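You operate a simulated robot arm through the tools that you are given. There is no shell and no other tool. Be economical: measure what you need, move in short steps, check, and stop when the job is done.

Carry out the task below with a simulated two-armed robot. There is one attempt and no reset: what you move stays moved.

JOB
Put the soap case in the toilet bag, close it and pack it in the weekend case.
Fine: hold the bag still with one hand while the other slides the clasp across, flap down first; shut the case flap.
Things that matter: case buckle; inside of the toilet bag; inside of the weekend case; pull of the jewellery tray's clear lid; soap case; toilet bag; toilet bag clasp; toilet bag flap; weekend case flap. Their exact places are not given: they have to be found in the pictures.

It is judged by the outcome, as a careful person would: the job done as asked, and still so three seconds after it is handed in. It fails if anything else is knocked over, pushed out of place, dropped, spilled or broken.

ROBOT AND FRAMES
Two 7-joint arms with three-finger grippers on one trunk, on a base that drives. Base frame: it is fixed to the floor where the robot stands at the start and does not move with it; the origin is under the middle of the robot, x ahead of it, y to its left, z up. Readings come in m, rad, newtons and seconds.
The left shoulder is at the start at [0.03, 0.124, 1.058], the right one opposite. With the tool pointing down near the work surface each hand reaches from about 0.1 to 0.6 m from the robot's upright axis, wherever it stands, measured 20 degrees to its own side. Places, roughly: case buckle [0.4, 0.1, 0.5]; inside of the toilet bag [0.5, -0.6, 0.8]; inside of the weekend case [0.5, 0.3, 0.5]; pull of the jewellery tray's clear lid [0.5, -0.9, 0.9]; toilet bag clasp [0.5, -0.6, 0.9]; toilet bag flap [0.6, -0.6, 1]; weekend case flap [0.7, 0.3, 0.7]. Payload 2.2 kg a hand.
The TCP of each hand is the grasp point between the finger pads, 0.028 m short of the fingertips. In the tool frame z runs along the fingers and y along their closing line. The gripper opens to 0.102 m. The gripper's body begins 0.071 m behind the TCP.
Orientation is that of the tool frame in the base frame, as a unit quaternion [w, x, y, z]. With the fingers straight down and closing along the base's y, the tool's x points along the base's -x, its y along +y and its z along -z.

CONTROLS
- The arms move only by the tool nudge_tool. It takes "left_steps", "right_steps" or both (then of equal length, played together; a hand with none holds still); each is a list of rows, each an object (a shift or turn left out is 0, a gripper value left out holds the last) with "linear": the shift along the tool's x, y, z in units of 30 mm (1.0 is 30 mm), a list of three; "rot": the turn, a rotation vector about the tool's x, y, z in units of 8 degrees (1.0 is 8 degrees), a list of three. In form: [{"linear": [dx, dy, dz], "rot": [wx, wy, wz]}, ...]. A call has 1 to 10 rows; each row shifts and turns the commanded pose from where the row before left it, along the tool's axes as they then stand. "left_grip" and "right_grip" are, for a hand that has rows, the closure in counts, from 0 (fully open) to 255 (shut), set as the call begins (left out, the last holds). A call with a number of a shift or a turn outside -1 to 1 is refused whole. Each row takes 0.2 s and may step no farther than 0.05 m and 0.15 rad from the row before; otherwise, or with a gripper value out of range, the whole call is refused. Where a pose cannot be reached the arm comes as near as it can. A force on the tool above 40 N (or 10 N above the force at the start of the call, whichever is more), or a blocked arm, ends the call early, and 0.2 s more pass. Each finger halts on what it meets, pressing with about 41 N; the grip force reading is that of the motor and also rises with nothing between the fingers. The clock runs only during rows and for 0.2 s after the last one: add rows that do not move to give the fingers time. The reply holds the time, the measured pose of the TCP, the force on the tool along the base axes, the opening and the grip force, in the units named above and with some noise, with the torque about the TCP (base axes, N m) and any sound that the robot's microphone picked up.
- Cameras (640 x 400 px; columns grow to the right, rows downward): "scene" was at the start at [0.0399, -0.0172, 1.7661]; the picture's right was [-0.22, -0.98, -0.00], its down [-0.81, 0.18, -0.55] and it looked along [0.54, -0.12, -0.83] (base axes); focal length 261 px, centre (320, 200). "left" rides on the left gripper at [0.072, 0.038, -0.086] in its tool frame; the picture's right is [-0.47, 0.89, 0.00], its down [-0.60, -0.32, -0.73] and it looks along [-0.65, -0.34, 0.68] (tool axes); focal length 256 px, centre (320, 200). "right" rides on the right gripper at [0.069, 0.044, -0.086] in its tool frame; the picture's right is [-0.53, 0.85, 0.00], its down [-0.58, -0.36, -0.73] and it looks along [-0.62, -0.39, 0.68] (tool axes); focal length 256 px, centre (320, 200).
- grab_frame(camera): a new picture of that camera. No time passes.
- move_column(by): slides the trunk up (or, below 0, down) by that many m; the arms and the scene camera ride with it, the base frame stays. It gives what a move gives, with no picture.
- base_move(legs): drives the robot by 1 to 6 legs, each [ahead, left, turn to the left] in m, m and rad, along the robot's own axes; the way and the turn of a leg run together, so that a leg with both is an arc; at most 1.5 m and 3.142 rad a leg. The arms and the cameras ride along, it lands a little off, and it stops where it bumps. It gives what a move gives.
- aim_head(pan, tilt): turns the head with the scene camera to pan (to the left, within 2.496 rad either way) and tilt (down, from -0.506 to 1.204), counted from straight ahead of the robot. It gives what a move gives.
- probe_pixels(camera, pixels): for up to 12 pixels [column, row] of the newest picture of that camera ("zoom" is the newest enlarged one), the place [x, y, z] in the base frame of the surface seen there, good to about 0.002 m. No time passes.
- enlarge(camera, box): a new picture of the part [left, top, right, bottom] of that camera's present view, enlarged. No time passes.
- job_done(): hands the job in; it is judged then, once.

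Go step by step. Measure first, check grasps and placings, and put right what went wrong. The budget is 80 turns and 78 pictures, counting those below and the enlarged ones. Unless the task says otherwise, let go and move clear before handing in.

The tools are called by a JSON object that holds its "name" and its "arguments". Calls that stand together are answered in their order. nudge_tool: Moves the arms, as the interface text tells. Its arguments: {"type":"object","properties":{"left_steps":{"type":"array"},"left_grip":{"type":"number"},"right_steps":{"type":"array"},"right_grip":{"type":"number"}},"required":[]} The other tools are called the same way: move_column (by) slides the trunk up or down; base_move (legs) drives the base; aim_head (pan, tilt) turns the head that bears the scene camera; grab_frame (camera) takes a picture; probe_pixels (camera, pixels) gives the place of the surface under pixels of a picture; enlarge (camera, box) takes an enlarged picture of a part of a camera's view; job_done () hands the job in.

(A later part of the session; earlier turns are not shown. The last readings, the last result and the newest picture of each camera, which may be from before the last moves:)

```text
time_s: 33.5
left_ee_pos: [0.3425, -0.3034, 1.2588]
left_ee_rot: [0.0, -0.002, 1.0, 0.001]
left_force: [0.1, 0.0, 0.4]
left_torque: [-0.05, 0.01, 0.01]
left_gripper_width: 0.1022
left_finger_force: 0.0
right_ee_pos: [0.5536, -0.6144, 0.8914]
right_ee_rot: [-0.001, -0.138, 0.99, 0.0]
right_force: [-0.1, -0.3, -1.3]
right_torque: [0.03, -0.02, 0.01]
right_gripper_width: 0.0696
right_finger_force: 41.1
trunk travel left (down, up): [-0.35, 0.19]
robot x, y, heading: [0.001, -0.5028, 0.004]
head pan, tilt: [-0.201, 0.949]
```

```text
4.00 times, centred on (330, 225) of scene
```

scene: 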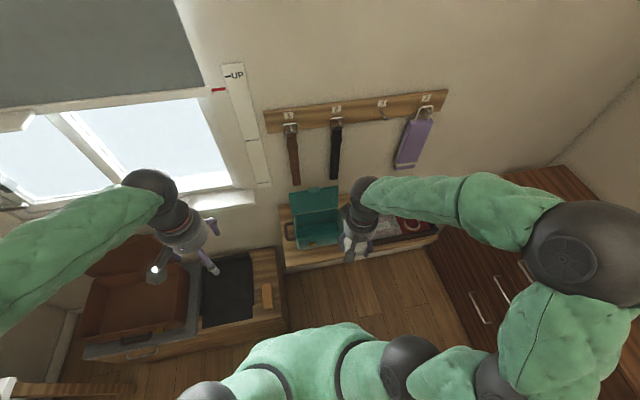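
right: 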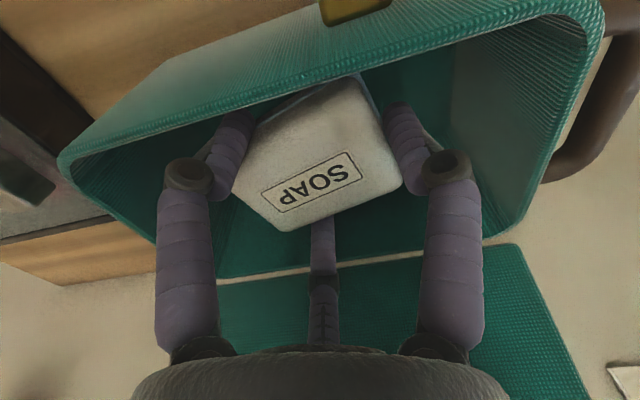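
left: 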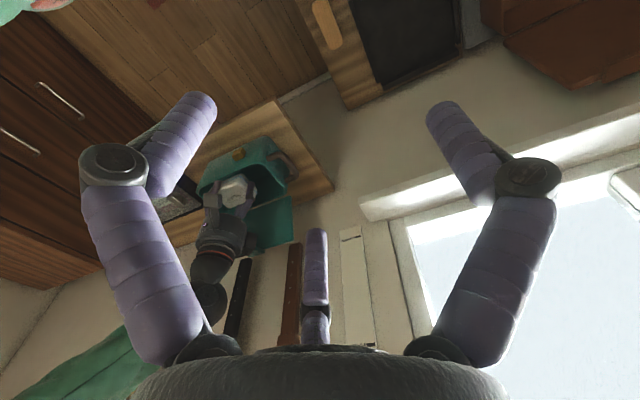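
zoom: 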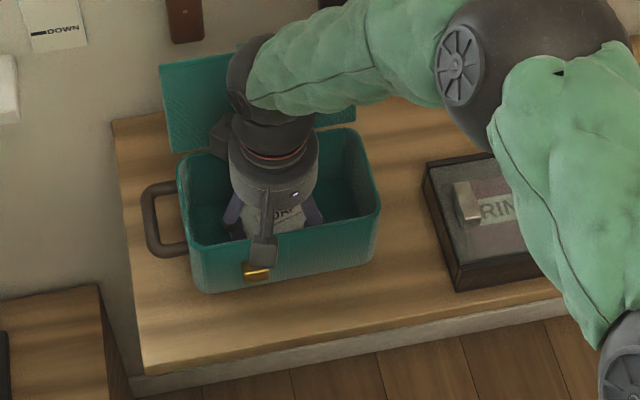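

No contact; soap is a few mm above the floor. I'll lower 4 mm, open just a little, and lift out.

{"name": "nudge_tool", "arguments": {"right_steps": [{"linear": [0, 0, 0.13]}, {}]}}

{"name": "nudge_tool", "arguments": {"right_steps": [{}, {}, {}], "right_grip": 50}}

{"name": "nudge_tool", "arguments": {"right_steps": [{"linear": [0, 0, -0.3]}, {"linear": [0, 0, -0.5]}, {"linear": [0, 0, -0.7]}, {"linear": [0, 0, -1]}, {"linear": [0, 0, -1]}, {"linear": [0, 0, -1]}, {"linear": [0, 0, -1]}, {"linear": [0, 0, -1]}]}}

{"name": "enlarge", "arguments": {"camera": "scene", "box": [270, 175, 390, 275]}}

```text
time_s: 34.1
left_ee_pos: [0.3432, -0.3022, 1.2595]
left_ee_rot: [0.0, -0.001, 1.0, 0.0]
left_force: [-0.9, 0.1, -0.8]
left_torque: [0.04, 0.0, 0.02]
left_gripper_width: 0.102
left_finger_force: 0.1
right_ee_pos: [0.5525, -0.6147, 0.8879]
right_ee_rot: [-0.001, -0.138, 0.99, -0.001]
right_force: [-0.4, -0.5, -0.9]
right_torque: [-0.01, 0.03, 0.0]
right_gripper_width: 0.0697
right_finger_force: 40.4
trunk travel left (down, up): [-0.35, 0.19]
robot x, y, heading: [-0.0032, -0.5027, -0.001]
head pan, tilt: [-0.201, 0.949]
```

```text
time_s: 34.9
left_ee_pos: [0.3426, -0.3042, 1.2582]
left_ee_rot: [0.0, -0.001, 1.0, 0.0]
left_force: [-0.2, -0.9, 0.3]
left_torque: [0.03, -0.02, 0.0]
left_gripper_width: 0.1023
left_finger_force: 0.1
right_ee_pos: [0.5537, -0.615, 0.887]
right_ee_rot: [-0.001, -0.139, 0.99, -0.001]
right_force: [-0.8, 0.9, -2.3]
right_torque: [0.07, 0.01, 0.05]
right_gripper_width: 0.0779
right_finger_force: 0.1
trunk travel left (down, up): [-0.35, 0.19]
robot x, y, heading: [-0.0026, -0.502, -0.003]
head pan, tilt: [-0.201, 0.949]
```

```text
time_s: 36.7
left_ee_pos: [0.3418, -0.3037, 1.259]
left_ee_rot: [0.0, -0.001, 1.0, 0.0]
left_force: [-0.4, 0.1, 0.2]
left_torque: [-0.01, -0.01, 0.01]
left_gripper_width: 0.1017
left_finger_force: 0.0
right_ee_pos: [0.5523, -0.6147, 1.0823]
right_ee_rot: [-0.001, -0.139, 0.99, -0.001]
right_force: [0.7, -1.1, -0.5]
right_torque: [0.04, 0.03, 0.0]
right_gripper_width: 0.0819
right_finger_force: 0.0
trunk travel left (down, up): [-0.35, 0.19]
robot x, y, heading: [-0.0003, -0.5036, -0.002]
head pan, tilt: [-0.201, 0.949]
```

```text
4.00 times, centred on (330, 225) of scene
```

zoom: 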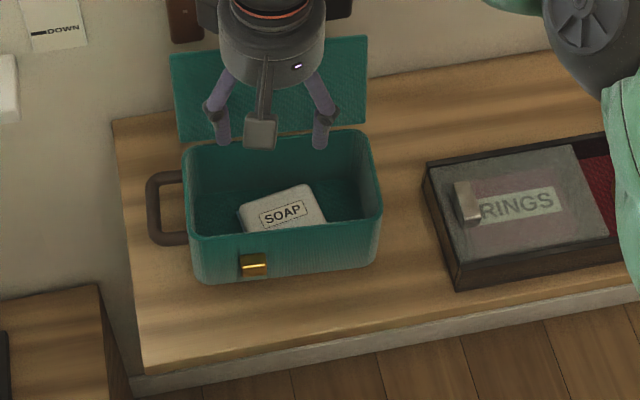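

The soap is in the bag. Next is the flap, so I'll probe the wall, strap ends and flap top to plan hooking it from behind.

{"name": "probe_pixels", "arguments": {"camera": "zoom", "pixels": [[140, 90], [420, 60], [185, 35], [175, 60], [365, 40], [176, 135], [366, 120], [187, 160], [195, 245], [378, 215], [370, 140], [255, 265]]}}

{"name": "probe_pixels", "arguments": {"camera": "scene", "pixels": [[293, 180], [335, 175]]}}

```text
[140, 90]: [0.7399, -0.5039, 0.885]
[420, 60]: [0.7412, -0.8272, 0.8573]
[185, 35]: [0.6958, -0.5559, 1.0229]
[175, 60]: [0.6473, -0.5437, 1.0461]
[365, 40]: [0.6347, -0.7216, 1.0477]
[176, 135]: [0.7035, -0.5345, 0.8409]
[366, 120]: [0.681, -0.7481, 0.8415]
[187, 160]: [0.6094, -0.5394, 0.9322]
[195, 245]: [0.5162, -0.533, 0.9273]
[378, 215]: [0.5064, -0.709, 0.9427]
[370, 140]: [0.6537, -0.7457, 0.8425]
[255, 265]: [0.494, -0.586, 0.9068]
```

```text
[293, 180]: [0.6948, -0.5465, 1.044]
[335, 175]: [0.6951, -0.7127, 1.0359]
```

Wall is at x 0.74, straps at x 0.695 (y −0.54 and −0.71), leaving a free lane around y −0.625. I'll close the fingers, raise, straighten the yaw and tilt forward 24°.

{"name": "nudge_tool", "arguments": {"right_steps": [{"linear": [0, 0, -1]}, {"linear": [0, 0, -1]}, {"rot": [0, 0, 1]}, {"rot": [0, 0, 1]}, {"rot": [0, -1, 0]}, {"rot": [0, -1, 0]}, {"rot": [0, -1, 0]}, {}], "right_grip": 255}}

{"name": "nudge_tool", "arguments": {"right_steps": [{"linear": [-0.914, -0.1, 0.407]}, {"linear": [-0.914, -0.1, 0.407]}, {"linear": [-0.914, -0.1, 0.407]}, {"linear": [-0.8, 0, 0.356]}, {}]}}

{"name": "enlarge", "arguments": {"camera": "scene", "box": [270, 160, 390, 260]}}

{"name": "enlarge", "arguments": {"camera": "left", "box": [180, 120, 310, 260]}}

```text
time_s: 38.5
left_ee_pos: [0.3423, -0.3032, 1.2584]
left_ee_rot: [0.0, 0.0, 1.0, -0.001]
left_force: [1.1, -0.1, 0.7]
left_torque: [0.01, 0.06, 0.01]
left_gripper_width: 0.102
left_finger_force: 0.0
right_ee_pos: [0.5544, -0.6151, 1.1429]
right_ee_rot: [0.208, 0.0, 0.978, 0.0]
right_force: [-0.6, 0.8, -1.1]
right_torque: [0.03, 0.0, -0.02]
right_gripper_width: 0.0021
right_finger_force: 31.4
trunk travel left (down, up): [-0.35, 0.19]
robot x, y, heading: [0.0026, -0.5032, -0.0]
head pan, tilt: [-0.201, 0.949]
```

```text
time_s: 39.7
left_ee_pos: [0.3423, -0.3035, 1.2592]
left_ee_rot: [-0.001, -0.001, 1.0, 0.001]
left_force: [-0.2, 0.0, -0.5]
left_torque: [-0.01, 0.02, -0.01]
left_gripper_width: 0.1021
left_finger_force: 0.0
right_ee_pos: [0.6699, -0.6247, 1.1445]
right_ee_rot: [0.208, 0.0, 0.978, -0.001]
right_force: [-0.8, 1.1, 0.3]
right_torque: [-0.01, -0.01, 0.02]
right_gripper_width: 0.002
right_finger_force: 31.2
trunk travel left (down, up): [-0.35, 0.19]
robot x, y, heading: [-0.0003, -0.5072, 0.005]
head pan, tilt: [-0.201, 0.949]
```

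```text
4.00 times, centred on (330, 210) of scene
```

zoom: 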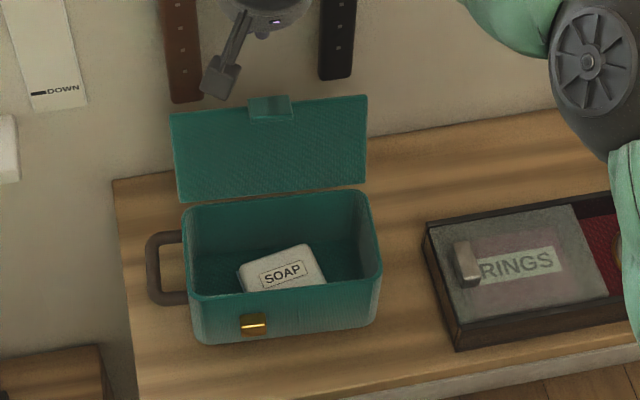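

```text
2.86 times, centred on (245, 190) of left
```

zoom: 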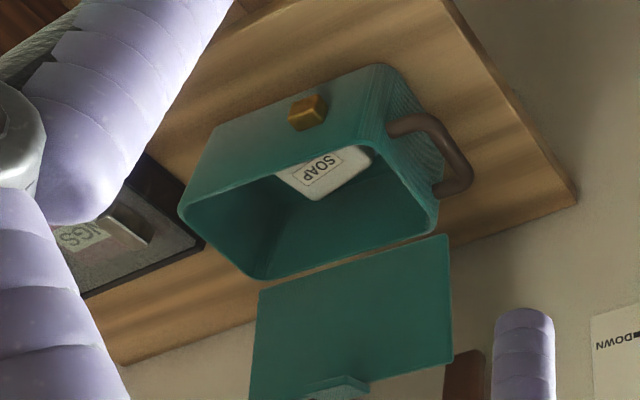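

Pose reached. A quick probe of the flap's top edge before lowering behind it.

{"name": "enlarge", "arguments": {"camera": "scene", "box": [270, 140, 390, 240]}}

{"name": "probe_pixels", "arguments": {"camera": "zoom", "pixels": [[178, 198], [363, 180], [270, 180], [270, 195], [250, 192], [290, 185], [230, 193], [325, 182]]}}

```text
4.00 times, centred on (330, 190) of scene
```

zoom: 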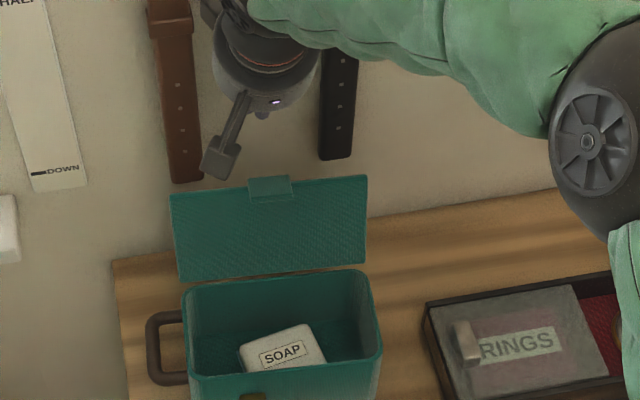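

```text
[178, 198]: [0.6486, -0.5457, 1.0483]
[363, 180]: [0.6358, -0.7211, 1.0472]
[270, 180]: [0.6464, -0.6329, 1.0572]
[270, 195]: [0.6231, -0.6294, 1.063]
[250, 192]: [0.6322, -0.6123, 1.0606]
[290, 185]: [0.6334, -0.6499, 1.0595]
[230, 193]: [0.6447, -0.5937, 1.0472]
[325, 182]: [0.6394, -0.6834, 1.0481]
```

Flap top back is at x≈0.648, z≈1.05. I'll lower behind it at x≈0.673.

{"name": "nudge_tool", "arguments": {"right_steps": [{"linear": [0.32, 0, 0.95]}, {"linear": [0.407, 0, 0.914]}, {"linear": [0.407, 0, 0.914]}, {"linear": [0.26, 0, 0.6]}]}}

{"name": "enlarge", "arguments": {"camera": "left", "box": [180, 120, 310, 260]}}

```text
time_s: 40.7
left_ee_pos: [0.3403, -0.3026, 1.2601]
left_ee_rot: [0.001, -0.001, 1.0, 0.0]
left_force: [-0.4, -2.4, -0.3]
left_torque: [-0.01, 0.0, 0.04]
left_gripper_width: 0.1019
left_finger_force: 0.0
right_ee_pos: [0.6764, -0.6264, 1.0422]
right_ee_rot: [0.217, 0.001, 0.976, 0.0]
right_force: [11.1, -1.0, 30.7]
right_torque: [-0.2, 0.87, 0.1]
right_gripper_width: 0.0022
right_finger_force: 31.5
trunk travel left (down, up): [-0.35, 0.19]
robot x, y, heading: [-0.0018, -0.5043, 0.004]
head pan, tilt: [-0.201, 0.949]
```

```text
2.86 times, centred on (245, 190) of left
```

zoom: 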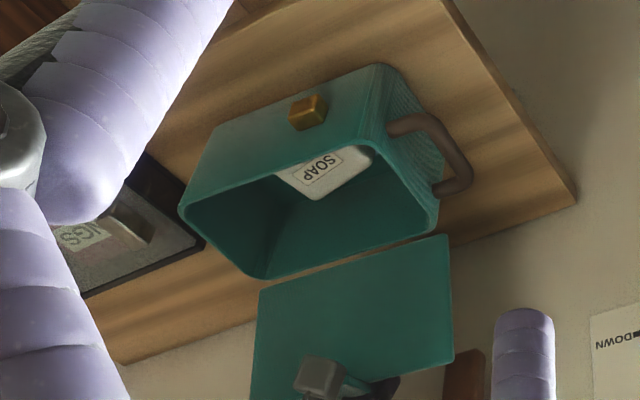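

The hand rests on the flap/tab (30 N up). I'll ease up 10 mm and then draw back toward the robot to swing the flap over.

{"name": "nudge_tool", "arguments": {"right_steps": [{"linear": [-0.15, 0, -0.32]}, {"linear": [0.4, 0, -0.18]}, {"linear": [0.6, 0, -0.27]}]}}

{"name": "enlarge", "arguments": {"camera": "scene", "box": [270, 160, 390, 260]}}

{"name": "enlarge", "arguments": {"camera": "left", "box": [180, 120, 310, 260]}}

```text
time_s: 41.5
left_ee_pos: [0.3397, -0.3017, 1.259]
left_ee_rot: [0.001, -0.001, 1.0, -0.001]
left_force: [0.3, -0.2, 0.3]
left_torque: [0.01, -0.01, -0.05]
left_gripper_width: 0.1019
left_finger_force: 0.1
right_ee_pos: [0.6374, -0.6211, 1.0452]
right_ee_rot: [0.208, 0.0, 0.978, -0.002]
right_force: [-1.6, 5.1, 20.1]
right_torque: [-0.25, 0.46, -0.2]
right_gripper_width: 0.0021
right_finger_force: 31.7
trunk travel left (down, up): [-0.35, 0.19]
robot x, y, heading: [0.0029, -0.5009, 0.001]
head pan, tilt: [-0.201, 0.949]
```

```text
4.00 times, centred on (330, 210) of scene
```

zoom: 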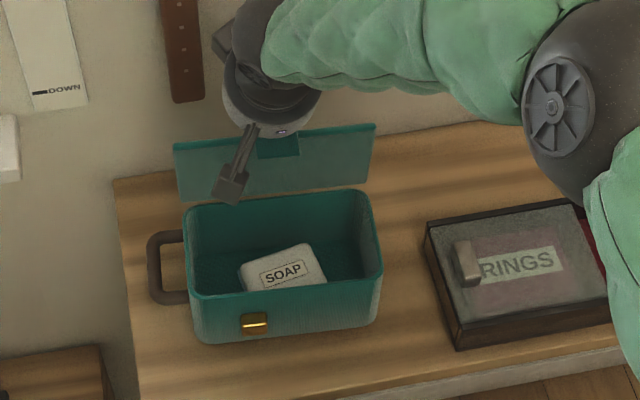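

```text
2.86 times, centred on (245, 190) of left
```

zoom: 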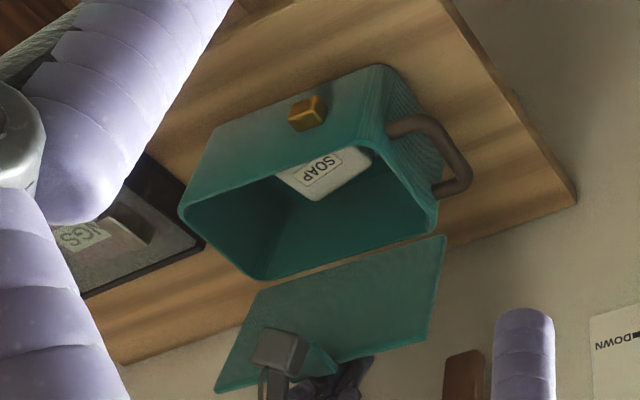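

The flap is swinging to vertical. I'll keep drawing back while rising slightly.

{"name": "nudge_tool", "arguments": {"right_steps": [{"linear": [0.45, 0, -0.5]}, {"linear": [0.5, 0, -0.35]}, {"linear": [0.5, 0, -0.3]}, {"linear": [0.5, 0, -0.3]}]}}

{"name": "enlarge", "arguments": {"camera": "left", "box": [180, 120, 310, 260]}}

```text
time_s: 42.5
left_ee_pos: [0.3405, -0.302, 1.2595]
left_ee_rot: [0.0, -0.001, 1.0, 0.0]
left_force: [0.0, 0.0, -0.9]
left_torque: [-0.02, 0.01, 0.03]
left_gripper_width: 0.102
left_finger_force: 0.1
right_ee_pos: [0.5671, -0.6237, 1.0607]
right_ee_rot: [0.208, 0.0, 0.978, -0.001]
right_force: [1.2, 0.2, 0.1]
right_torque: [0.0, -0.03, 0.04]
right_gripper_width: 0.0022
right_finger_force: 31.2
trunk travel left (down, up): [-0.35, 0.19]
robot x, y, heading: [-0.0006, -0.5039, 0.002]
head pan, tilt: [-0.201, 0.949]
```

```text
2.86 times, centred on (245, 190) of left
```

zoom: 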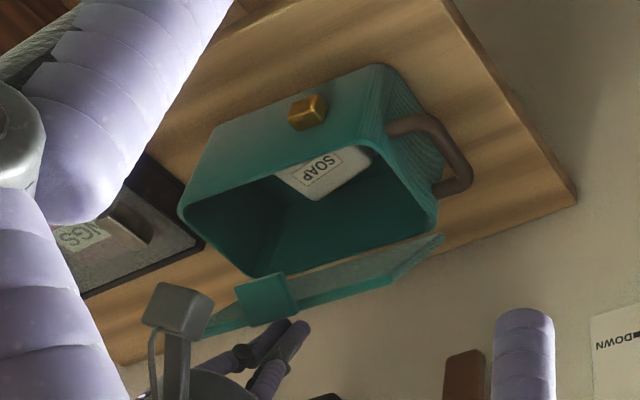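

The flap leans forward and holds by its own hinge friction. I'll keep pulling back while descending a little.

{"name": "nudge_tool", "arguments": {"right_steps": [{"linear": [0.6, 0, -0.27]}, {"linear": [0.6, 0, -0.27]}, {"linear": [0.6, 0, 0.0]}, {"linear": [0.6, 0, 0.1]}]}}

{"name": "enlarge", "arguments": {"camera": "left", "box": [180, 120, 310, 260]}}

{"name": "enlarge", "arguments": {"camera": "scene", "box": [270, 160, 390, 260]}}

```text
time_s: 43.5
left_ee_pos: [0.3398, -0.3031, 1.2591]
left_ee_rot: [0.0, -0.001, 1.0, 0.0]
left_force: [-0.3, 0.7, -0.4]
left_torque: [0.01, 0.02, -0.01]
left_gripper_width: 0.1022
left_finger_force: 0.1
right_ee_pos: [0.4971, -0.6239, 1.0429]
right_ee_rot: [0.208, 0.0, 0.978, -0.002]
right_force: [-0.7, 0.0, 1.1]
right_torque: [0.0, 0.0, -0.01]
right_gripper_width: 0.0023
right_finger_force: 31.3
trunk travel left (down, up): [-0.35, 0.19]
robot x, y, heading: [0.0038, -0.5032, 0.008]
head pan, tilt: [-0.201, 0.949]
```

```text
2.86 times, centred on (245, 190) of left
```

zoom: 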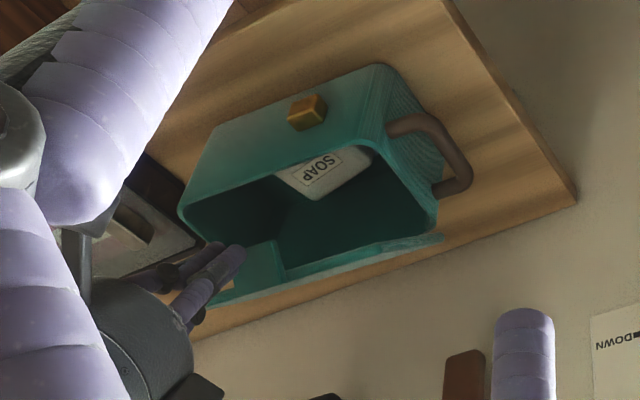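

```text
4.00 times, centred on (330, 210) of scene
```

zoom: 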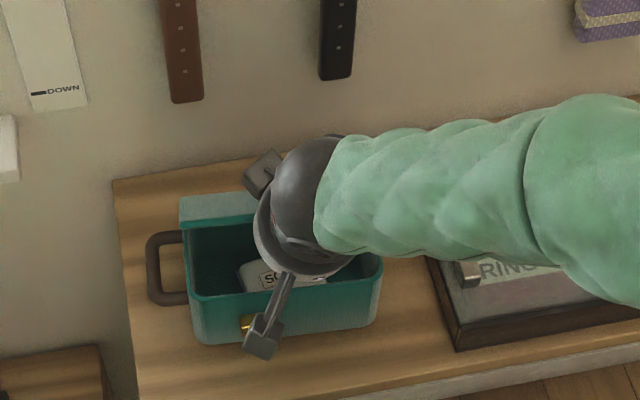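

The flap is about halfway over. I'll rise, go vertical, shift to x≈0.545 above the flap, then press it down.

{"name": "nudge_tool", "arguments": {"right_steps": [{"linear": [-0.407, 0, -0.914]}, {"linear": [-0.407, 0, -0.914]}, {"rot": [0, 1, 0]}, {"rot": [0, 1, 0]}, {"rot": [0, 1, 0]}, {"linear": [-0.8, -0.05, 0]}, {"linear": [-0.8, 0, 0]}, {}]}}

{"name": "nudge_tool", "arguments": {"right_steps": [{"linear": [0, 0, 0.8]}, {"linear": [0, 0, 0.8]}, {"linear": [0, 0, 0.6]}, {"linear": [0, 0, 0.6]}]}}

{"name": "enlarge", "arguments": {"camera": "left", "box": [180, 120, 310, 260]}}

```text
time_s: 45.3
left_ee_pos: [0.3408, -0.3026, 1.2599]
left_ee_rot: [-0.001, -0.001, 1.0, 0.0]
left_force: [-0.3, 0.7, -0.7]
left_torque: [-0.02, -0.03, 0.01]
left_gripper_width: 0.1021
left_finger_force: 0.1
right_ee_pos: [0.5463, -0.6271, 1.104]
right_ee_rot: [-0.001, 0.001, 1.0, -0.001]
right_force: [0.4, 0.2, 0.3]
right_torque: [-0.01, -0.04, 0.01]
right_gripper_width: 0.0022
right_finger_force: 31.3
trunk travel left (down, up): [-0.35, 0.19]
robot x, y, heading: [-0.0003, -0.505, 0.004]
head pan, tilt: [-0.201, 0.949]
```

```text
time_s: 46.3
left_ee_pos: [0.3422, -0.3033, 1.2588]
left_ee_rot: [0.0, -0.002, 1.0, 0.0]
left_force: [-0.8, -0.6, -0.2]
left_torque: [0.01, -0.03, 0.01]
left_gripper_width: 0.1019
left_finger_force: 0.0
right_ee_pos: [0.544, -0.6254, 1.021]
right_ee_rot: [0.0, 0.001, 1.0, -0.001]
right_force: [0.4, 0.7, 0.2]
right_torque: [-0.05, -0.02, 0.03]
right_gripper_width: 0.0021
right_finger_force: 31.8
trunk travel left (down, up): [-0.35, 0.19]
robot x, y, heading: [0.0029, -0.5021, -0.001]
head pan, tilt: [-0.201, 0.949]
```

```text
2.86 times, centred on (245, 190) of left
```

zoom: 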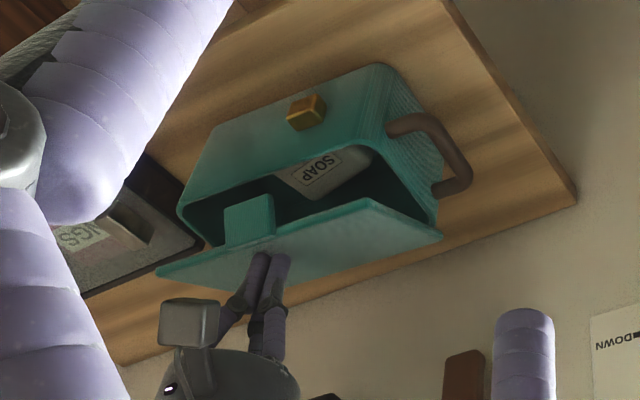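

Fingers are now on top of the flap. I'll press down.

{"name": "nudge_tool", "arguments": {"right_steps": [{"linear": [0.2, 0, 0.4]}, {"linear": [0.2, 0, 0.4]}, {"linear": [0.2, 0, 0.4]}, {"linear": [0, 0, 0.25]}]}}

{"name": "enlarge", "arguments": {"camera": "left", "box": [180, 120, 310, 260]}}

```text
time_s: 47.3
left_ee_pos: [0.3432, -0.3035, 1.2596]
left_ee_rot: [0.001, -0.001, 1.0, 0.0]
left_force: [-0.3, 1.0, -0.7]
left_torque: [0.0, -0.01, 0.0]
left_gripper_width: 0.1019
left_finger_force: 0.0
right_ee_pos: [0.5269, -0.6245, 0.9754]
right_ee_rot: [-0.001, 0.001, 1.0, -0.001]
right_force: [0.5, -0.3, -0.1]
right_torque: [0.0, -0.03, 0.02]
right_gripper_width: 0.0019
right_finger_force: 31.8
trunk travel left (down, up): [-0.35, 0.19]
robot x, y, heading: [0.0013, -0.5036, 0.001]
head pan, tilt: [-0.201, 0.949]
```

```text
2.86 times, centred on (245, 190) of left
```

zoom: 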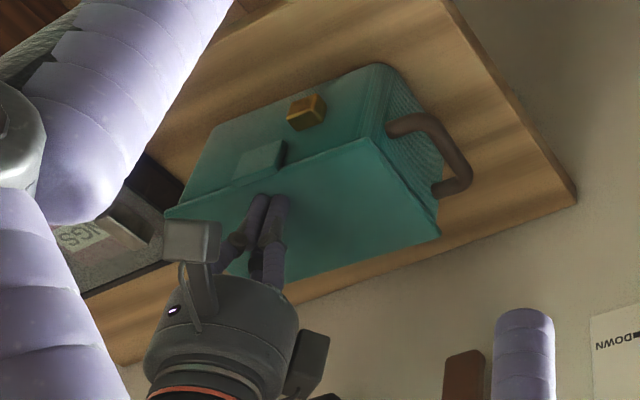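

The flap is nearly shut with the tab over the front. I'll press a few millimetres more, then back off and measure.

{"name": "nudge_tool", "arguments": {"right_steps": [{"linear": [0, 0, 0.12]}, {"linear": [0, 0, 0.1]}]}}

{"name": "nudge_tool", "arguments": {"right_steps": [{"linear": [0, 0, -1]}, {"linear": [0, 0, -1]}, {"linear": [0.8, -0.8, -1]}, {"linear": [1, -1, -1]}, {"linear": [1, -1, 0]}, {"linear": [1, -1, 0]}]}}

{"name": "enlarge", "arguments": {"camera": "scene", "box": [270, 175, 390, 275]}}

{"name": "probe_pixels", "arguments": {"camera": "zoom", "pixels": [[190, 160], [195, 235], [375, 210], [365, 135], [280, 190], [255, 265], [290, 235], [290, 250], [275, 250], [305, 245], [150, 190], [150, 220]]}}

```text
time_s: 47.9
left_ee_pos: [0.3386, -0.3032, 1.2597]
left_ee_rot: [0.001, -0.001, 1.0, -0.001]
left_force: [-0.1, -0.6, 0.6]
left_torque: [0.01, -0.01, 0.0]
left_gripper_width: 0.1022
left_finger_force: 0.0
right_ee_pos: [0.5272, -0.6255, 0.974]
right_ee_rot: [0.004, 0.001, 1.0, -0.001]
right_force: [-8.0, 2.3, 35.8]
right_torque: [-0.01, -0.04, 0.33]
right_gripper_width: 0.006
right_finger_force: 31.8
trunk travel left (down, up): [-0.35, 0.19]
robot x, y, heading: [-0.0022, -0.5032, 0.001]
head pan, tilt: [-0.201, 0.949]
```

```text
refused: row 4 steps farther than a row can; nothing moved
```

```text
4.00 times, centred on (330, 225) of scene
```

zoom: 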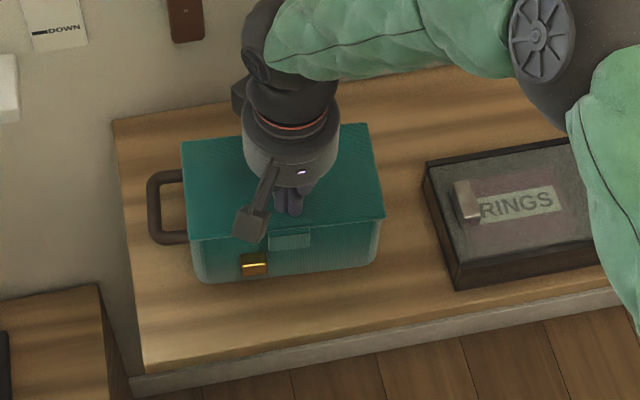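

```text
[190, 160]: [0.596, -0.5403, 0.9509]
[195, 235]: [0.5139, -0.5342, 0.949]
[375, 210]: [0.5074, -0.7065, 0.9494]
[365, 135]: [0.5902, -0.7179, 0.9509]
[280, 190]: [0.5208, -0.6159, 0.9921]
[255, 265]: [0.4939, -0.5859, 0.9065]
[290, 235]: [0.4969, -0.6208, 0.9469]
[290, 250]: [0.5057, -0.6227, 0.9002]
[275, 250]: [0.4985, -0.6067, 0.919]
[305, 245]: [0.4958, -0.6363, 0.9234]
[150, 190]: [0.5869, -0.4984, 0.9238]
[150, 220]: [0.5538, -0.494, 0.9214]
```

The flap lies flat at z≈0.95 with the tab at y −0.603…−0.641, and the knob at y≈−0.586. I'll withdraw the right hand and bring the left over the handle (0.553,−0.494).

{"name": "nudge_tool", "arguments": {"right_steps": [{"linear": [0, 0, -1]}, {"linear": [0, 0, -1]}, {"linear": [0, 0, -1]}, {"linear": [1, -0.3, 0]}, {"linear": [1, -0.3, 0]}, {"linear": [1, -0.3, 0]}, {"linear": [1, 0, 0]}, {"linear": [1, 0, 0]}, {"linear": [1, 0, 0]}]}}

{"name": "nudge_tool", "arguments": {"left_steps": [{"linear": [-0.88, -0.8, 0]}, {"linear": [-0.88, -0.8, 0]}, {"linear": [-0.88, -0.8, 0]}, {"linear": [-0.88, -0.8, 0]}, {"linear": [-0.88, -0.8, 0]}, {"linear": [-0.88, -0.8, 0]}, {"linear": [-0.88, -0.8, 0]}, {"linear": [-0.88, -0.8, 0]}, {"rot": [0, 0, -1]}, {"rot": [0, 0, -1]}]}}

{"name": "nudge_tool", "arguments": {"left_steps": [{"linear": [0, 0, 1]}, {"linear": [0, 0, 1]}, {"linear": [0, 0, 1]}, {"linear": [0, 0, 1]}, {"linear": [0, 0, 1]}, {"linear": [0, 0, 1]}, {"linear": [0, 0, 1]}, {"linear": [0, 0, 0.7]}], "left_grip": 110}}

{"name": "grab_frame", "arguments": {"camera": "left"}}

{"name": "enlarge", "arguments": {"camera": "scene", "box": [270, 175, 390, 275]}}

```text
time_s: 49.9
left_ee_pos: [0.3407, -0.3033, 1.2596]
left_ee_rot: [0.0, -0.001, 1.0, 0.0]
left_force: [0.3, -0.5, 0.2]
left_torque: [0.0, -0.05, -0.04]
left_gripper_width: 0.102
left_finger_force: 0.0
right_ee_pos: [0.3466, -0.6524, 1.0593]
right_ee_rot: [-0.001, 0.002, 1.0, -0.001]
right_force: [0.6, 0.1, -0.4]
right_torque: [0.0, 0.01, -0.01]
right_gripper_width: 0.0021
right_finger_force: 32.1
trunk travel left (down, up): [-0.35, 0.19]
robot x, y, heading: [0.0005, -0.5036, 0.002]
head pan, tilt: [-0.201, 0.949]
```

```text
time_s: 52.1
left_ee_pos: [0.5535, -0.4947, 1.2589]
left_ee_rot: [0.0, -0.141, 0.99, 0.0]
left_force: [0.5, 0.3, 0.1]
left_torque: [0.01, 0.01, 0.0]
left_gripper_width: 0.1021
left_finger_force: 0.1
right_ee_pos: [0.3472, -0.6512, 1.0585]
right_ee_rot: [-0.001, 0.0, 1.0, -0.001]
right_force: [-0.2, 0.1, -1.0]
right_torque: [0.02, 0.04, 0.0]
right_gripper_width: 0.0022
right_finger_force: 32.1
trunk travel left (down, up): [-0.35, 0.19]
robot x, y, heading: [-0.0009, -0.5007, 0.005]
head pan, tilt: [-0.201, 0.949]
```

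```text
time_s: 53.9
left_ee_pos: [0.554, -0.4958, 1.0254]
left_ee_rot: [0.001, -0.14, 0.99, 0.0]
left_force: [0.7, -0.5, 0.7]
left_torque: [0.04, 0.02, 0.0]
left_gripper_width: 0.0581
left_finger_force: 0.0
right_ee_pos: [0.3473, -0.6522, 1.0594]
right_ee_rot: [-0.001, 0.001, 1.0, -0.001]
right_force: [0.4, -0.1, 0.5]
right_torque: [0.0, 0.03, -0.01]
right_gripper_width: 0.0022
right_finger_force: 31.5
trunk travel left (down, up): [-0.35, 0.19]
robot x, y, heading: [-0.0006, -0.5043, 0.002]
head pan, tilt: [-0.201, 0.949]
```

```text
33 pictures are left
```

left: 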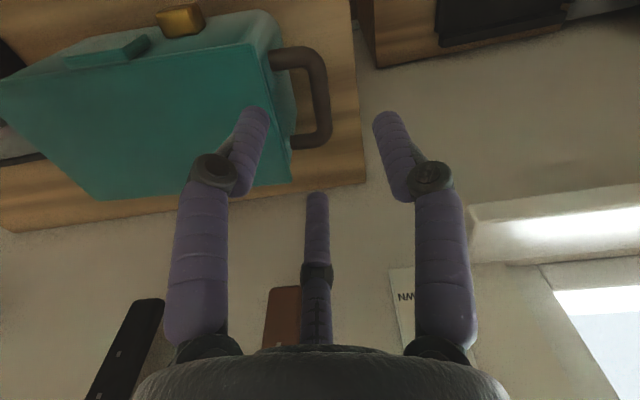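

```text
4.00 times, centred on (330, 225) of scene
```

zoom: 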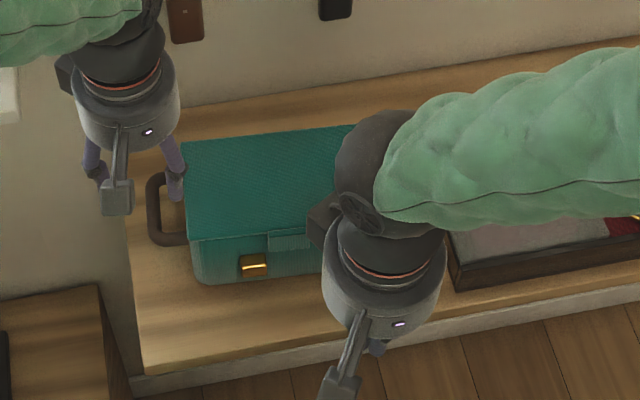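

I'll probe the handle in the left picture: bar around (320,100), gap at (292,110), wall at (285,135).

{"name": "probe_pixels", "arguments": {"camera": "left", "pixels": [[312, 75], [320, 100], [325, 120], [303, 90], [310, 110], [330, 90], [318, 138], [285, 60], [290, 110], [262, 120], [384, 125], [240, 165]]}}

```text
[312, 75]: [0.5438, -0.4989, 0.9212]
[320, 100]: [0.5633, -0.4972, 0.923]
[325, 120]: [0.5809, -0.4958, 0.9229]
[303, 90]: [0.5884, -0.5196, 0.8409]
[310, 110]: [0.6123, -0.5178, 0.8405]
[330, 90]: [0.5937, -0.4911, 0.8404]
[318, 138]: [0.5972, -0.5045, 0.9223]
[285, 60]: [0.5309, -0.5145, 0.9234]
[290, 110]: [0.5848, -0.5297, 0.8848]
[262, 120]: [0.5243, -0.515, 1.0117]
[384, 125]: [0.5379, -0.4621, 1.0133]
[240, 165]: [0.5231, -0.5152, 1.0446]
```

Bar centre is y≈−0.498, and the gap to the bag is about 25 mm, so I'll narrow the opening to ~0.028 and descend over the bar.

{"name": "nudge_tool", "arguments": {"left_steps": [{"linear": [0.03, -0.1, 0.5]}, {"linear": [0, 0, 0.5]}, {"linear": [0, 0, 0.6]}, {"linear": [0, 0, 0.4]}], "left_grip": 185}}

{"name": "grab_frame", "arguments": {"camera": "left"}}

```text
time_s: 54.9
left_ee_pos: [0.5532, -0.4975, 0.9681]
left_ee_rot: [0.0, -0.141, 0.99, -0.001]
left_force: [-0.1, 0.4, -0.3]
left_torque: [-0.03, 0.01, -0.02]
left_gripper_width: 0.028
left_finger_force: 0.0
right_ee_pos: [0.3481, -0.6519, 1.0598]
right_ee_rot: [0.0, 0.001, 1.0, -0.001]
right_force: [0.4, -0.2, -0.4]
right_torque: [-0.02, 0.01, -0.02]
right_gripper_width: 0.0022
right_finger_force: 31.6
trunk travel left (down, up): [-0.35, 0.19]
robot x, y, heading: [-0.0012, -0.5022, -0.001]
head pan, tilt: [-0.201, 0.949]
```

```text
31 pictures are left
```

left: 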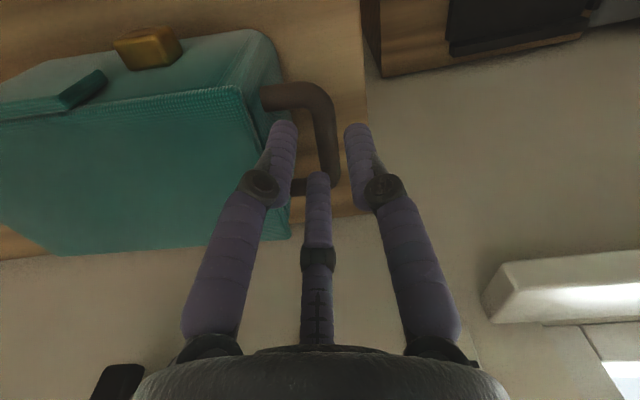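

I'll probe the fingertips and thumb tip against the handle loop.

{"name": "probe_pixels", "arguments": {"camera": "left", "pixels": [[318, 176], [318, 200], [285, 124], [355, 128], [282, 150], [325, 110], [330, 140], [338, 180], [300, 186], [290, 92], [270, 130]]}}

```text
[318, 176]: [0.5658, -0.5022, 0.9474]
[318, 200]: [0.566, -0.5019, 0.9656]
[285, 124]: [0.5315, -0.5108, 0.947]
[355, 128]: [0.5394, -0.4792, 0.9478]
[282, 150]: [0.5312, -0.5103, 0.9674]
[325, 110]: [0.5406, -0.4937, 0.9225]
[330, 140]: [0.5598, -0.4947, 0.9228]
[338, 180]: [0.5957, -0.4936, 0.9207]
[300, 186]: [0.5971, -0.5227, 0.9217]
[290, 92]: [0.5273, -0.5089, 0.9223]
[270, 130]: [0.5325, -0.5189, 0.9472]
```

The visual thumb sits over the bar but may not be solid. I'll descend gently and watch the force.

{"name": "nudge_tool", "arguments": {"left_steps": [{"linear": [0, 0, 0.4]}, {"linear": [0, 0, 0.4]}, {"linear": [0, 0, 0.3]}]}}

```text
time_s: 55.8
left_ee_pos: [0.5642, -0.498, 0.9427]
left_ee_rot: [0.01, -0.143, 0.99, -0.003]
left_force: [-0.4, -0.4, 7.8]
left_torque: [0.03, -0.13, 0.11]
left_gripper_width: 0.0321
left_finger_force: 0.1
right_ee_pos: [0.3472, -0.6514, 1.0594]
right_ee_rot: [0.0, 0.0, 1.0, 0.0]
right_force: [0.0, 0.1, -0.9]
right_torque: [0.03, 0.02, 0.02]
right_gripper_width: 0.002
right_finger_force: 31.5
trunk travel left (down, up): [-0.35, 0.19]
robot x, y, heading: [0.0007, -0.5047, 0.003]
head pan, tilt: [-0.201, 0.949]
stopped in row 3 (left hand): the force on the tool passed its limit at 42 N (the readings are from after the stop); the commanded pose is now the measured one
```

The thumb is solid and landed on the bar. I'll lift, yaw to 28° total and shift to x≈0.595, so the thumb goes behind the handle's rear arm and the two fingers straddle the bar.

{"name": "nudge_tool", "arguments": {"left_steps": [{"linear": [0, 0, -0.6]}, {"linear": [0, 0, -0.6]}, {"rot": [0, 0, -0.75]}, {"rot": [0, 0, -0.75]}, {"linear": [-0.91, -0.48, 0]}, {}]}}

{"name": "grab_frame", "arguments": {"camera": "left"}}

```text
time_s: 57.2
left_ee_pos: [0.5917, -0.4951, 0.9797]
left_ee_rot: [0.008, -0.245, 0.969, -0.005]
left_force: [0.0, 0.1, 0.5]
left_torque: [0.01, -0.02, -0.02]
left_gripper_width: 0.0279
left_finger_force: 0.1
right_ee_pos: [0.3463, -0.6513, 1.0595]
right_ee_rot: [0.0, -0.001, 1.0, -0.001]
right_force: [-0.3, -0.3, -0.9]
right_torque: [0.05, -0.01, 0.0]
right_gripper_width: 0.0022
right_finger_force: 32.0
trunk travel left (down, up): [-0.35, 0.19]
robot x, y, heading: [0.0001, -0.5029, -0.002]
head pan, tilt: [-0.201, 0.949]
```

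```text
30 pictures are left
```

left: 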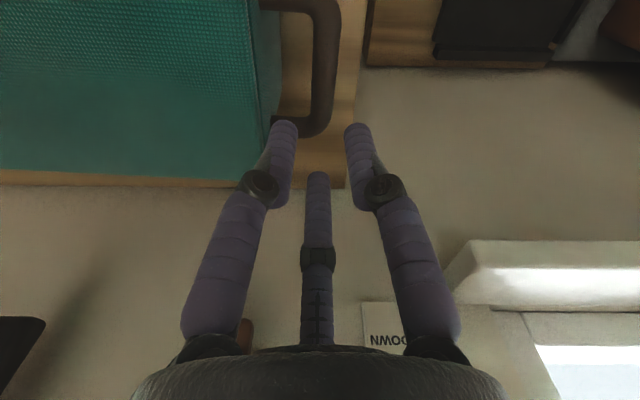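

{"name": "probe_pixels", "arguments": {"camera": "left", "pixels": [[318, 176], [285, 126], [355, 128], [270, 135], [372, 135], [300, 122], [318, 120], [327, 100], [325, 60], [300, 5], [285, 95], [313, 100]]}}

```text
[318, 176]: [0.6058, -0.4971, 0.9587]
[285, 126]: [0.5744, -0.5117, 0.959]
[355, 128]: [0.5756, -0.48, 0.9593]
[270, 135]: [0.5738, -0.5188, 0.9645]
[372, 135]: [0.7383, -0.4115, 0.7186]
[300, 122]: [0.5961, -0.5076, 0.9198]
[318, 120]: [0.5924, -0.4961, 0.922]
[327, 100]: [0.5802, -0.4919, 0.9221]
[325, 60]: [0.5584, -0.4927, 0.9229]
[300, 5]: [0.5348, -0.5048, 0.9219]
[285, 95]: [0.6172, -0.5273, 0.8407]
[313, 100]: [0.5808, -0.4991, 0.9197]
```

Geometry matches: fingers at x≈0.582 inside/outside the bar, thumb at 0.613 behind the arm (outer edge ≈0.603). I'll descend gently.

{"name": "nudge_tool", "arguments": {"left_steps": [{"linear": [0, 0, 0.5]}, {"linear": [0, 0, 0.5]}, {"linear": [0, 0, 0.5]}, {"linear": [0, 0, 0.5]}]}}

```text
time_s: 58.2
left_ee_pos: [0.5928, -0.4967, 0.9202]
left_ee_rot: [0.011, -0.246, 0.969, -0.006]
left_force: [1.3, 8.4, 9.1]
left_torque: [-0.36, 0.23, -0.16]
left_gripper_width: 0.0259
left_finger_force: 0.1
right_ee_pos: [0.3442, -0.6496, 1.0608]
right_ee_rot: [0.0, 0.0, 1.0, -0.002]
right_force: [0.3, 1.1, -0.2]
right_torque: [0.0, -0.01, -0.03]
right_gripper_width: 0.0021
right_finger_force: 32.0
trunk travel left (down, up): [-0.35, 0.19]
robot x, y, heading: [0.001, -0.5029, 0.008]
head pan, tilt: [-0.201, 0.949]
```

Straddling with light contact. Closing on the bar.

{"name": "nudge_tool", "arguments": {"left_steps": [{}, {}, {}], "left_grip": 255}}

{"name": "enlarge", "arguments": {"camera": "scene", "box": [270, 175, 390, 275]}}

{"name": "probe_pixels", "arguments": {"camera": "zoom", "pixels": [[190, 235], [255, 265], [248, 268], [275, 250], [200, 260], [150, 225]]}}

```text
time_s: 59.0
left_ee_pos: [0.594, -0.497, 0.9186]
left_ee_rot: [0.008, -0.245, 0.969, -0.005]
left_force: [0.1, 0.7, -1.0]
left_torque: [0.43, -0.11, -0.03]
left_gripper_width: 0.0162
left_finger_force: 41.2
right_ee_pos: [0.3465, -0.6517, 1.0593]
right_ee_rot: [0.0, -0.001, 1.0, -0.001]
right_force: [0.2, 0.3, -0.5]
right_torque: [0.0, -0.01, 0.0]
right_gripper_width: 0.0024
right_finger_force: 31.5
trunk travel left (down, up): [-0.35, 0.19]
robot x, y, heading: [-0.0009, -0.503, 0.002]
head pan, tilt: [-0.201, 0.949]
```

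```text
4.00 times, centred on (330, 225) of scene
```

zoom: 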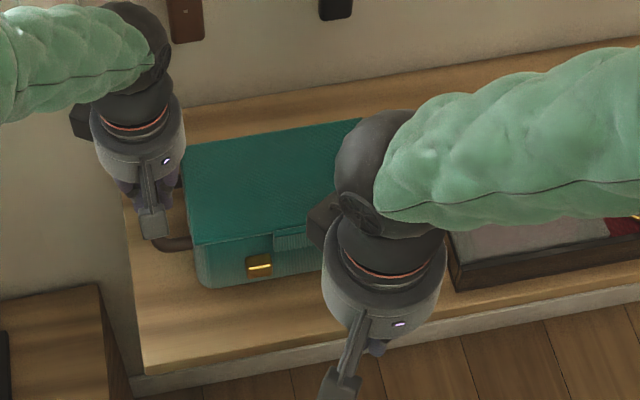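

```text
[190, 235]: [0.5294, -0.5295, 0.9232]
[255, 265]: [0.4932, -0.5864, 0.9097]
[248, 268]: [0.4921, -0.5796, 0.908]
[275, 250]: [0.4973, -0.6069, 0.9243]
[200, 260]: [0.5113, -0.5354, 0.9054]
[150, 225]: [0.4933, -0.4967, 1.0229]
```

The bar is gripped (0.016 m). Now I'll tilt the right hand 56° so it reaches the clasp from the front, and bring it beside the knob's +y side.

{"name": "nudge_tool", "arguments": {"right_steps": [{"rot": [0, -1, 0]}, {"rot": [0, -1, 0]}, {"rot": [0, -1, 0]}, {"rot": [0, -1, 0]}, {"rot": [0, -1, 0]}, {"rot": [0, -1, 0]}, {"rot": [0, -1, 0]}, {}]}}

{"name": "nudge_tool", "arguments": {"right_steps": [{"linear": [0.35, 0.555, 0.907]}, {"linear": [0.35, 0.555, 0.907]}, {"linear": [0.35, 0.555, 0.907]}, {"linear": [0.35, 0.555, 0.907]}, {"linear": [0.35, 0.555, 0.907]}, {"linear": [0.35, 0.555, 0.907]}, {}]}}

{"name": "grab_frame", "arguments": {"camera": "right"}}

{"name": "enlarge", "arguments": {"camera": "scene", "box": [270, 195, 390, 295]}}

```text
time_s: 61.0
left_ee_pos: [0.5952, -0.4965, 0.918]
left_ee_rot: [0.009, -0.245, 0.969, -0.005]
left_force: [-0.3, -0.4, -1.1]
left_torque: [-0.14, 0.07, -0.01]
left_gripper_width: 0.0161
left_finger_force: 40.4
right_ee_pos: [0.3712, -0.6609, 1.0855]
right_ee_rot: [0.496, 0.012, 0.868, -0.005]
right_force: [-0.3, -0.4, -0.8]
right_torque: [-0.02, -0.01, -0.01]
right_gripper_width: 0.0022
right_finger_force: 31.5
trunk travel left (down, up): [-0.35, 0.19]
robot x, y, heading: [0.0013, -0.505, 0.004]
head pan, tilt: [-0.201, 0.949]
stopped in row 8 (right hand): the arm was blocked; the commanded pose is now the measured one
```

```text
time_s: 62.6
left_ee_pos: [0.5947, -0.4961, 0.9198]
left_ee_rot: [0.011, -0.246, 0.969, -0.005]
left_force: [9.4, 3.8, 0.3]
left_torque: [-0.06, 0.25, 0.13]
left_gripper_width: 0.016
left_finger_force: 41.3
right_ee_pos: [0.4794, -0.5613, 0.9438]
right_ee_rot: [0.493, 0.011, 0.87, -0.004]
right_force: [-8.2, -3.4, 1.1]
right_torque: [-0.01, 0.04, -0.12]
right_gripper_width: 0.002
right_finger_force: 31.5
trunk travel left (down, up): [-0.35, 0.19]
robot x, y, heading: [0.0011, -0.502, 0.003]
head pan, tilt: [-0.201, 0.949]
```

```text
28 pictures are left
```

right: 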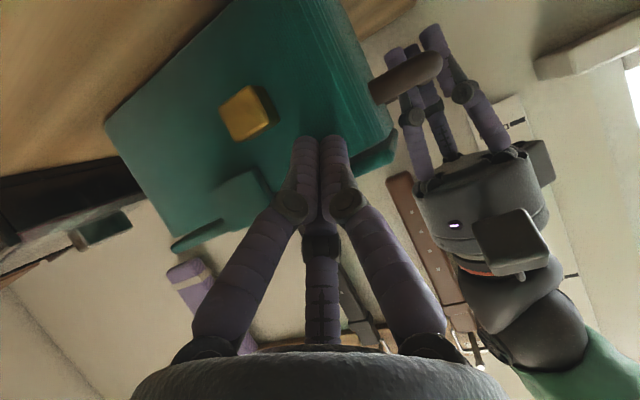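

```text
4.00 times, centred on (330, 245) of scene
```

zoom: 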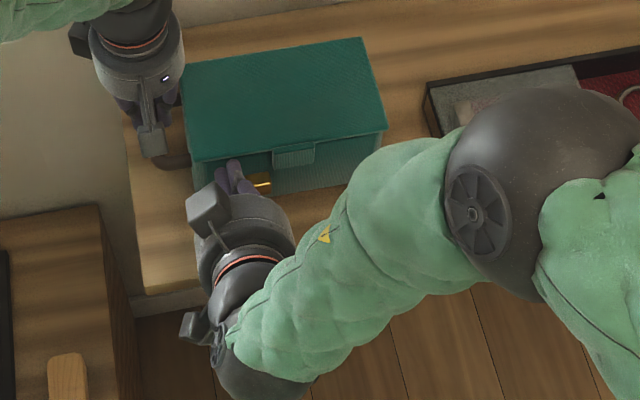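

The fingertips lightly touch the bag front above knob level. I'll back off 8 mm, shift +y 8 mm, and lower 32 mm to knob height.

{"name": "nudge_tool", "arguments": {"right_steps": [{"linear": [0.137, 0.27, -0.229]}, {"linear": [0.45, 0, 0.27]}, {"linear": [0.47, 0, 0.28]}, {}]}}

{"name": "grab_frame", "arguments": {"camera": "right"}}

{"name": "probe_pixels", "arguments": {"camera": "right", "pixels": [[305, 145], [330, 145], [250, 90], [265, 105], [235, 110]]}}

```text
time_s: 63.6
left_ee_pos: [0.5932, -0.4969, 0.9192]
left_ee_rot: [0.009, -0.245, 0.97, -0.004]
left_force: [-0.8, -0.5, -0.4]
left_torque: [0.07, 0.04, -0.07]
left_gripper_width: 0.016
left_finger_force: 40.9
right_ee_pos: [0.4705, -0.554, 0.9133]
right_ee_rot: [0.494, 0.012, 0.869, -0.005]
right_force: [0.6, 0.4, -0.7]
right_torque: [0.02, 0.02, 0.0]
right_gripper_width: 0.0021
right_finger_force: 31.3
trunk travel left (down, up): [-0.35, 0.19]
robot x, y, heading: [-0.0007, -0.5008, 0.005]
head pan, tilt: [-0.201, 0.949]
```

```text
26 pictures are left
```

right: 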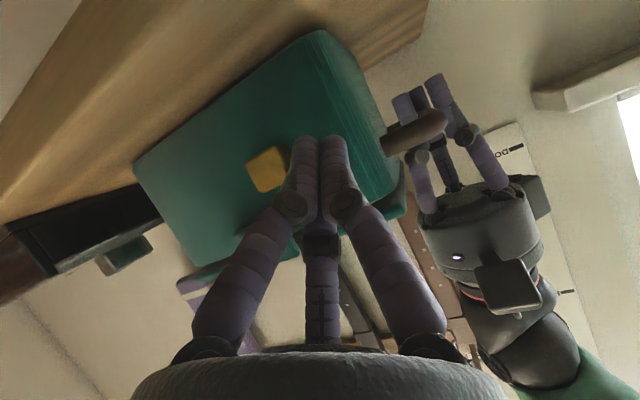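

```text
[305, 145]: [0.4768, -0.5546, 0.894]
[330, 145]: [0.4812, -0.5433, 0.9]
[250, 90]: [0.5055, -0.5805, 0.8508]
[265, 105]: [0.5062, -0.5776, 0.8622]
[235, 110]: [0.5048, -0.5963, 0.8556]
```

Knob at (268,168) is left of the tips. I'll nudge in 2 mm and down 3 mm, then push toward −y in small steps.

{"name": "nudge_tool", "arguments": {"right_steps": [{"linear": [0.05, 0, 0.11]}, {"linear": [0, -0.35, 0]}, {"linear": [0, -0.35, 0]}, {"linear": [0, -0.3, 0]}, {}]}}

{"name": "grab_frame", "arguments": {"camera": "right"}}

```text
time_s: 64.8
left_ee_pos: [0.5937, -0.4966, 0.9188]
left_ee_rot: [0.008, -0.245, 0.97, -0.004]
left_force: [0.2, -2.1, 1.0]
left_torque: [-0.05, 0.11, 0.07]
left_gripper_width: 0.016
left_finger_force: 41.0
right_ee_pos: [0.4727, -0.584, 0.9103]
right_ee_rot: [0.494, 0.012, 0.869, -0.005]
right_force: [0.7, 1.7, -0.2]
right_torque: [-0.01, 0.04, 0.03]
right_gripper_width: 0.0018
right_finger_force: 31.1
trunk travel left (down, up): [-0.35, 0.19]
robot x, y, heading: [0.001, -0.504, 0.004]
head pan, tilt: [-0.201, 0.949]
```

```text
25 pictures are left
```

right: 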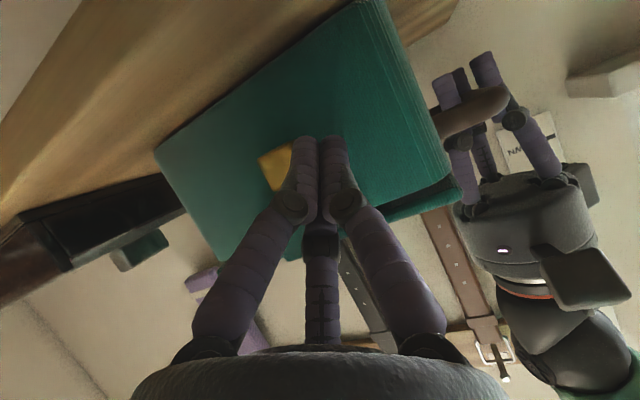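

The knob is moving with only ~2 N. I'll continue in small steps.

{"name": "nudge_tool", "arguments": {"right_steps": [{"linear": [0, -0.25, 0]}, {"linear": [0, -0.2, 0]}, {"linear": [0, -0.2, 0]}, {}]}}

{"name": "grab_frame", "arguments": {"camera": "right"}}

{"name": "probe_pixels", "arguments": {"camera": "right", "pixels": [[275, 165], [305, 150], [265, 155], [285, 155], [250, 210]]}}

```text
time_s: 65.8
left_ee_pos: [0.594, -0.4962, 0.9192]
left_ee_rot: [0.009, -0.245, 0.969, -0.004]
left_force: [-0.3, -3.6, 0.6]
left_torque: [-0.01, 0.03, 0.13]
left_gripper_width: 0.016
left_finger_force: 40.9
right_ee_pos: [0.4715, -0.5915, 0.9153]
right_ee_rot: [0.493, 0.014, 0.87, -0.008]
right_force: [0.8, 3.5, -1.2]
right_torque: [0.02, 0.0, 0.1]
right_gripper_width: 0.0023
right_finger_force: 31.4
right hand out of reach, approached as far as the arm can: row 2, 3
trunk travel left (down, up): [-0.35, 0.19]
robot x, y, heading: [0.0037, -0.5033, 0.002]
head pan, tilt: [-0.201, 0.949]
```

```text
24 pictures are left
```

right: 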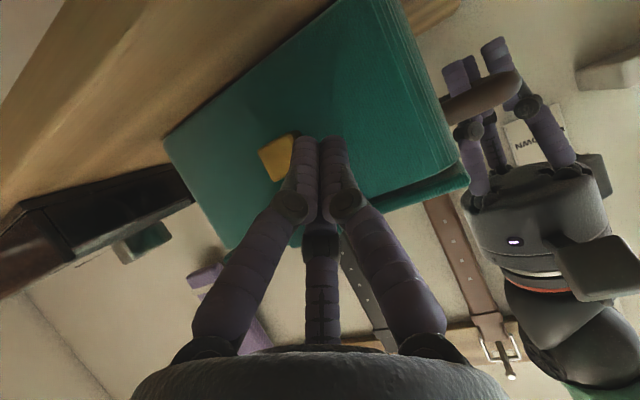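

```text
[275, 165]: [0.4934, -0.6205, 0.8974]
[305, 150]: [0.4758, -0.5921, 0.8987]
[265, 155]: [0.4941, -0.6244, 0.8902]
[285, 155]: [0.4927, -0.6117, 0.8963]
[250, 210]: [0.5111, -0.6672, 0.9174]
```

The knob now spans y −0.605…−0.626, nearly at the tab's centre, but the arm hit its reach. I'll reduce the tilt by 16° and push a bit further.

{"name": "nudge_tool", "arguments": {"right_steps": [{"linear": [0, 0.15, 0]}, {"rot": [0, 1, 0]}, {"rot": [0, 1, 0]}, {"linear": [-0.12, 0, 0.11]}, {"linear": [0, -0.3, 0]}, {"linear": [0, -0.25, 0]}, {"linear": [0, -0.2, 0]}, {}]}}

{"name": "grab_frame", "arguments": {"camera": "right"}}

{"name": "probe_pixels", "arguments": {"camera": "right", "pixels": [[275, 160], [305, 150], [265, 150], [285, 150], [270, 175]]}}

```text
time_s: 67.6
left_ee_pos: [0.595, -0.4967, 0.9199]
left_ee_rot: [0.009, -0.245, 0.969, -0.005]
left_force: [0.7, 1.9, 0.4]
left_torque: [0.02, -0.02, 0.18]
left_gripper_width: 0.0161
left_finger_force: 41.2
right_ee_pos: [0.4767, -0.61, 0.9149]
right_ee_rot: [0.369, 0.012, 0.929, -0.003]
right_force: [-0.4, -0.3, 0.2]
right_torque: [0.01, -0.01, -0.01]
right_gripper_width: 0.0021
right_finger_force: 31.6
trunk travel left (down, up): [-0.35, 0.19]
robot x, y, heading: [-0.0016, -0.5046, 0.005]
head pan, tilt: [-0.201, 0.949]
```

```text
23 pictures are left
```

right: 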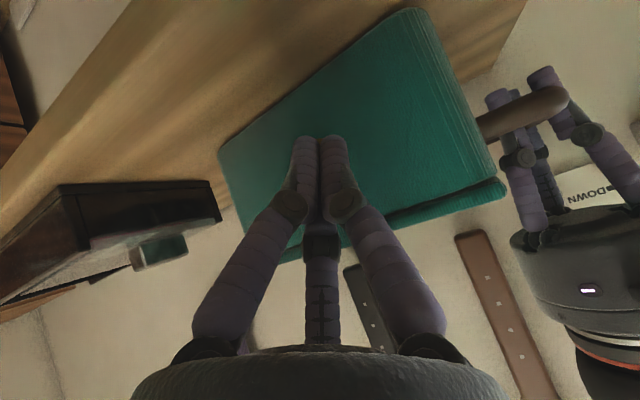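

```text
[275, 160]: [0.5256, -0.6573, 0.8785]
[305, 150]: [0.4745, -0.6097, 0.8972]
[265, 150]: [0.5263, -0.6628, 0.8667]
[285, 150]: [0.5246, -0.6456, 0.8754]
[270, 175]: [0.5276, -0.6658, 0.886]
```

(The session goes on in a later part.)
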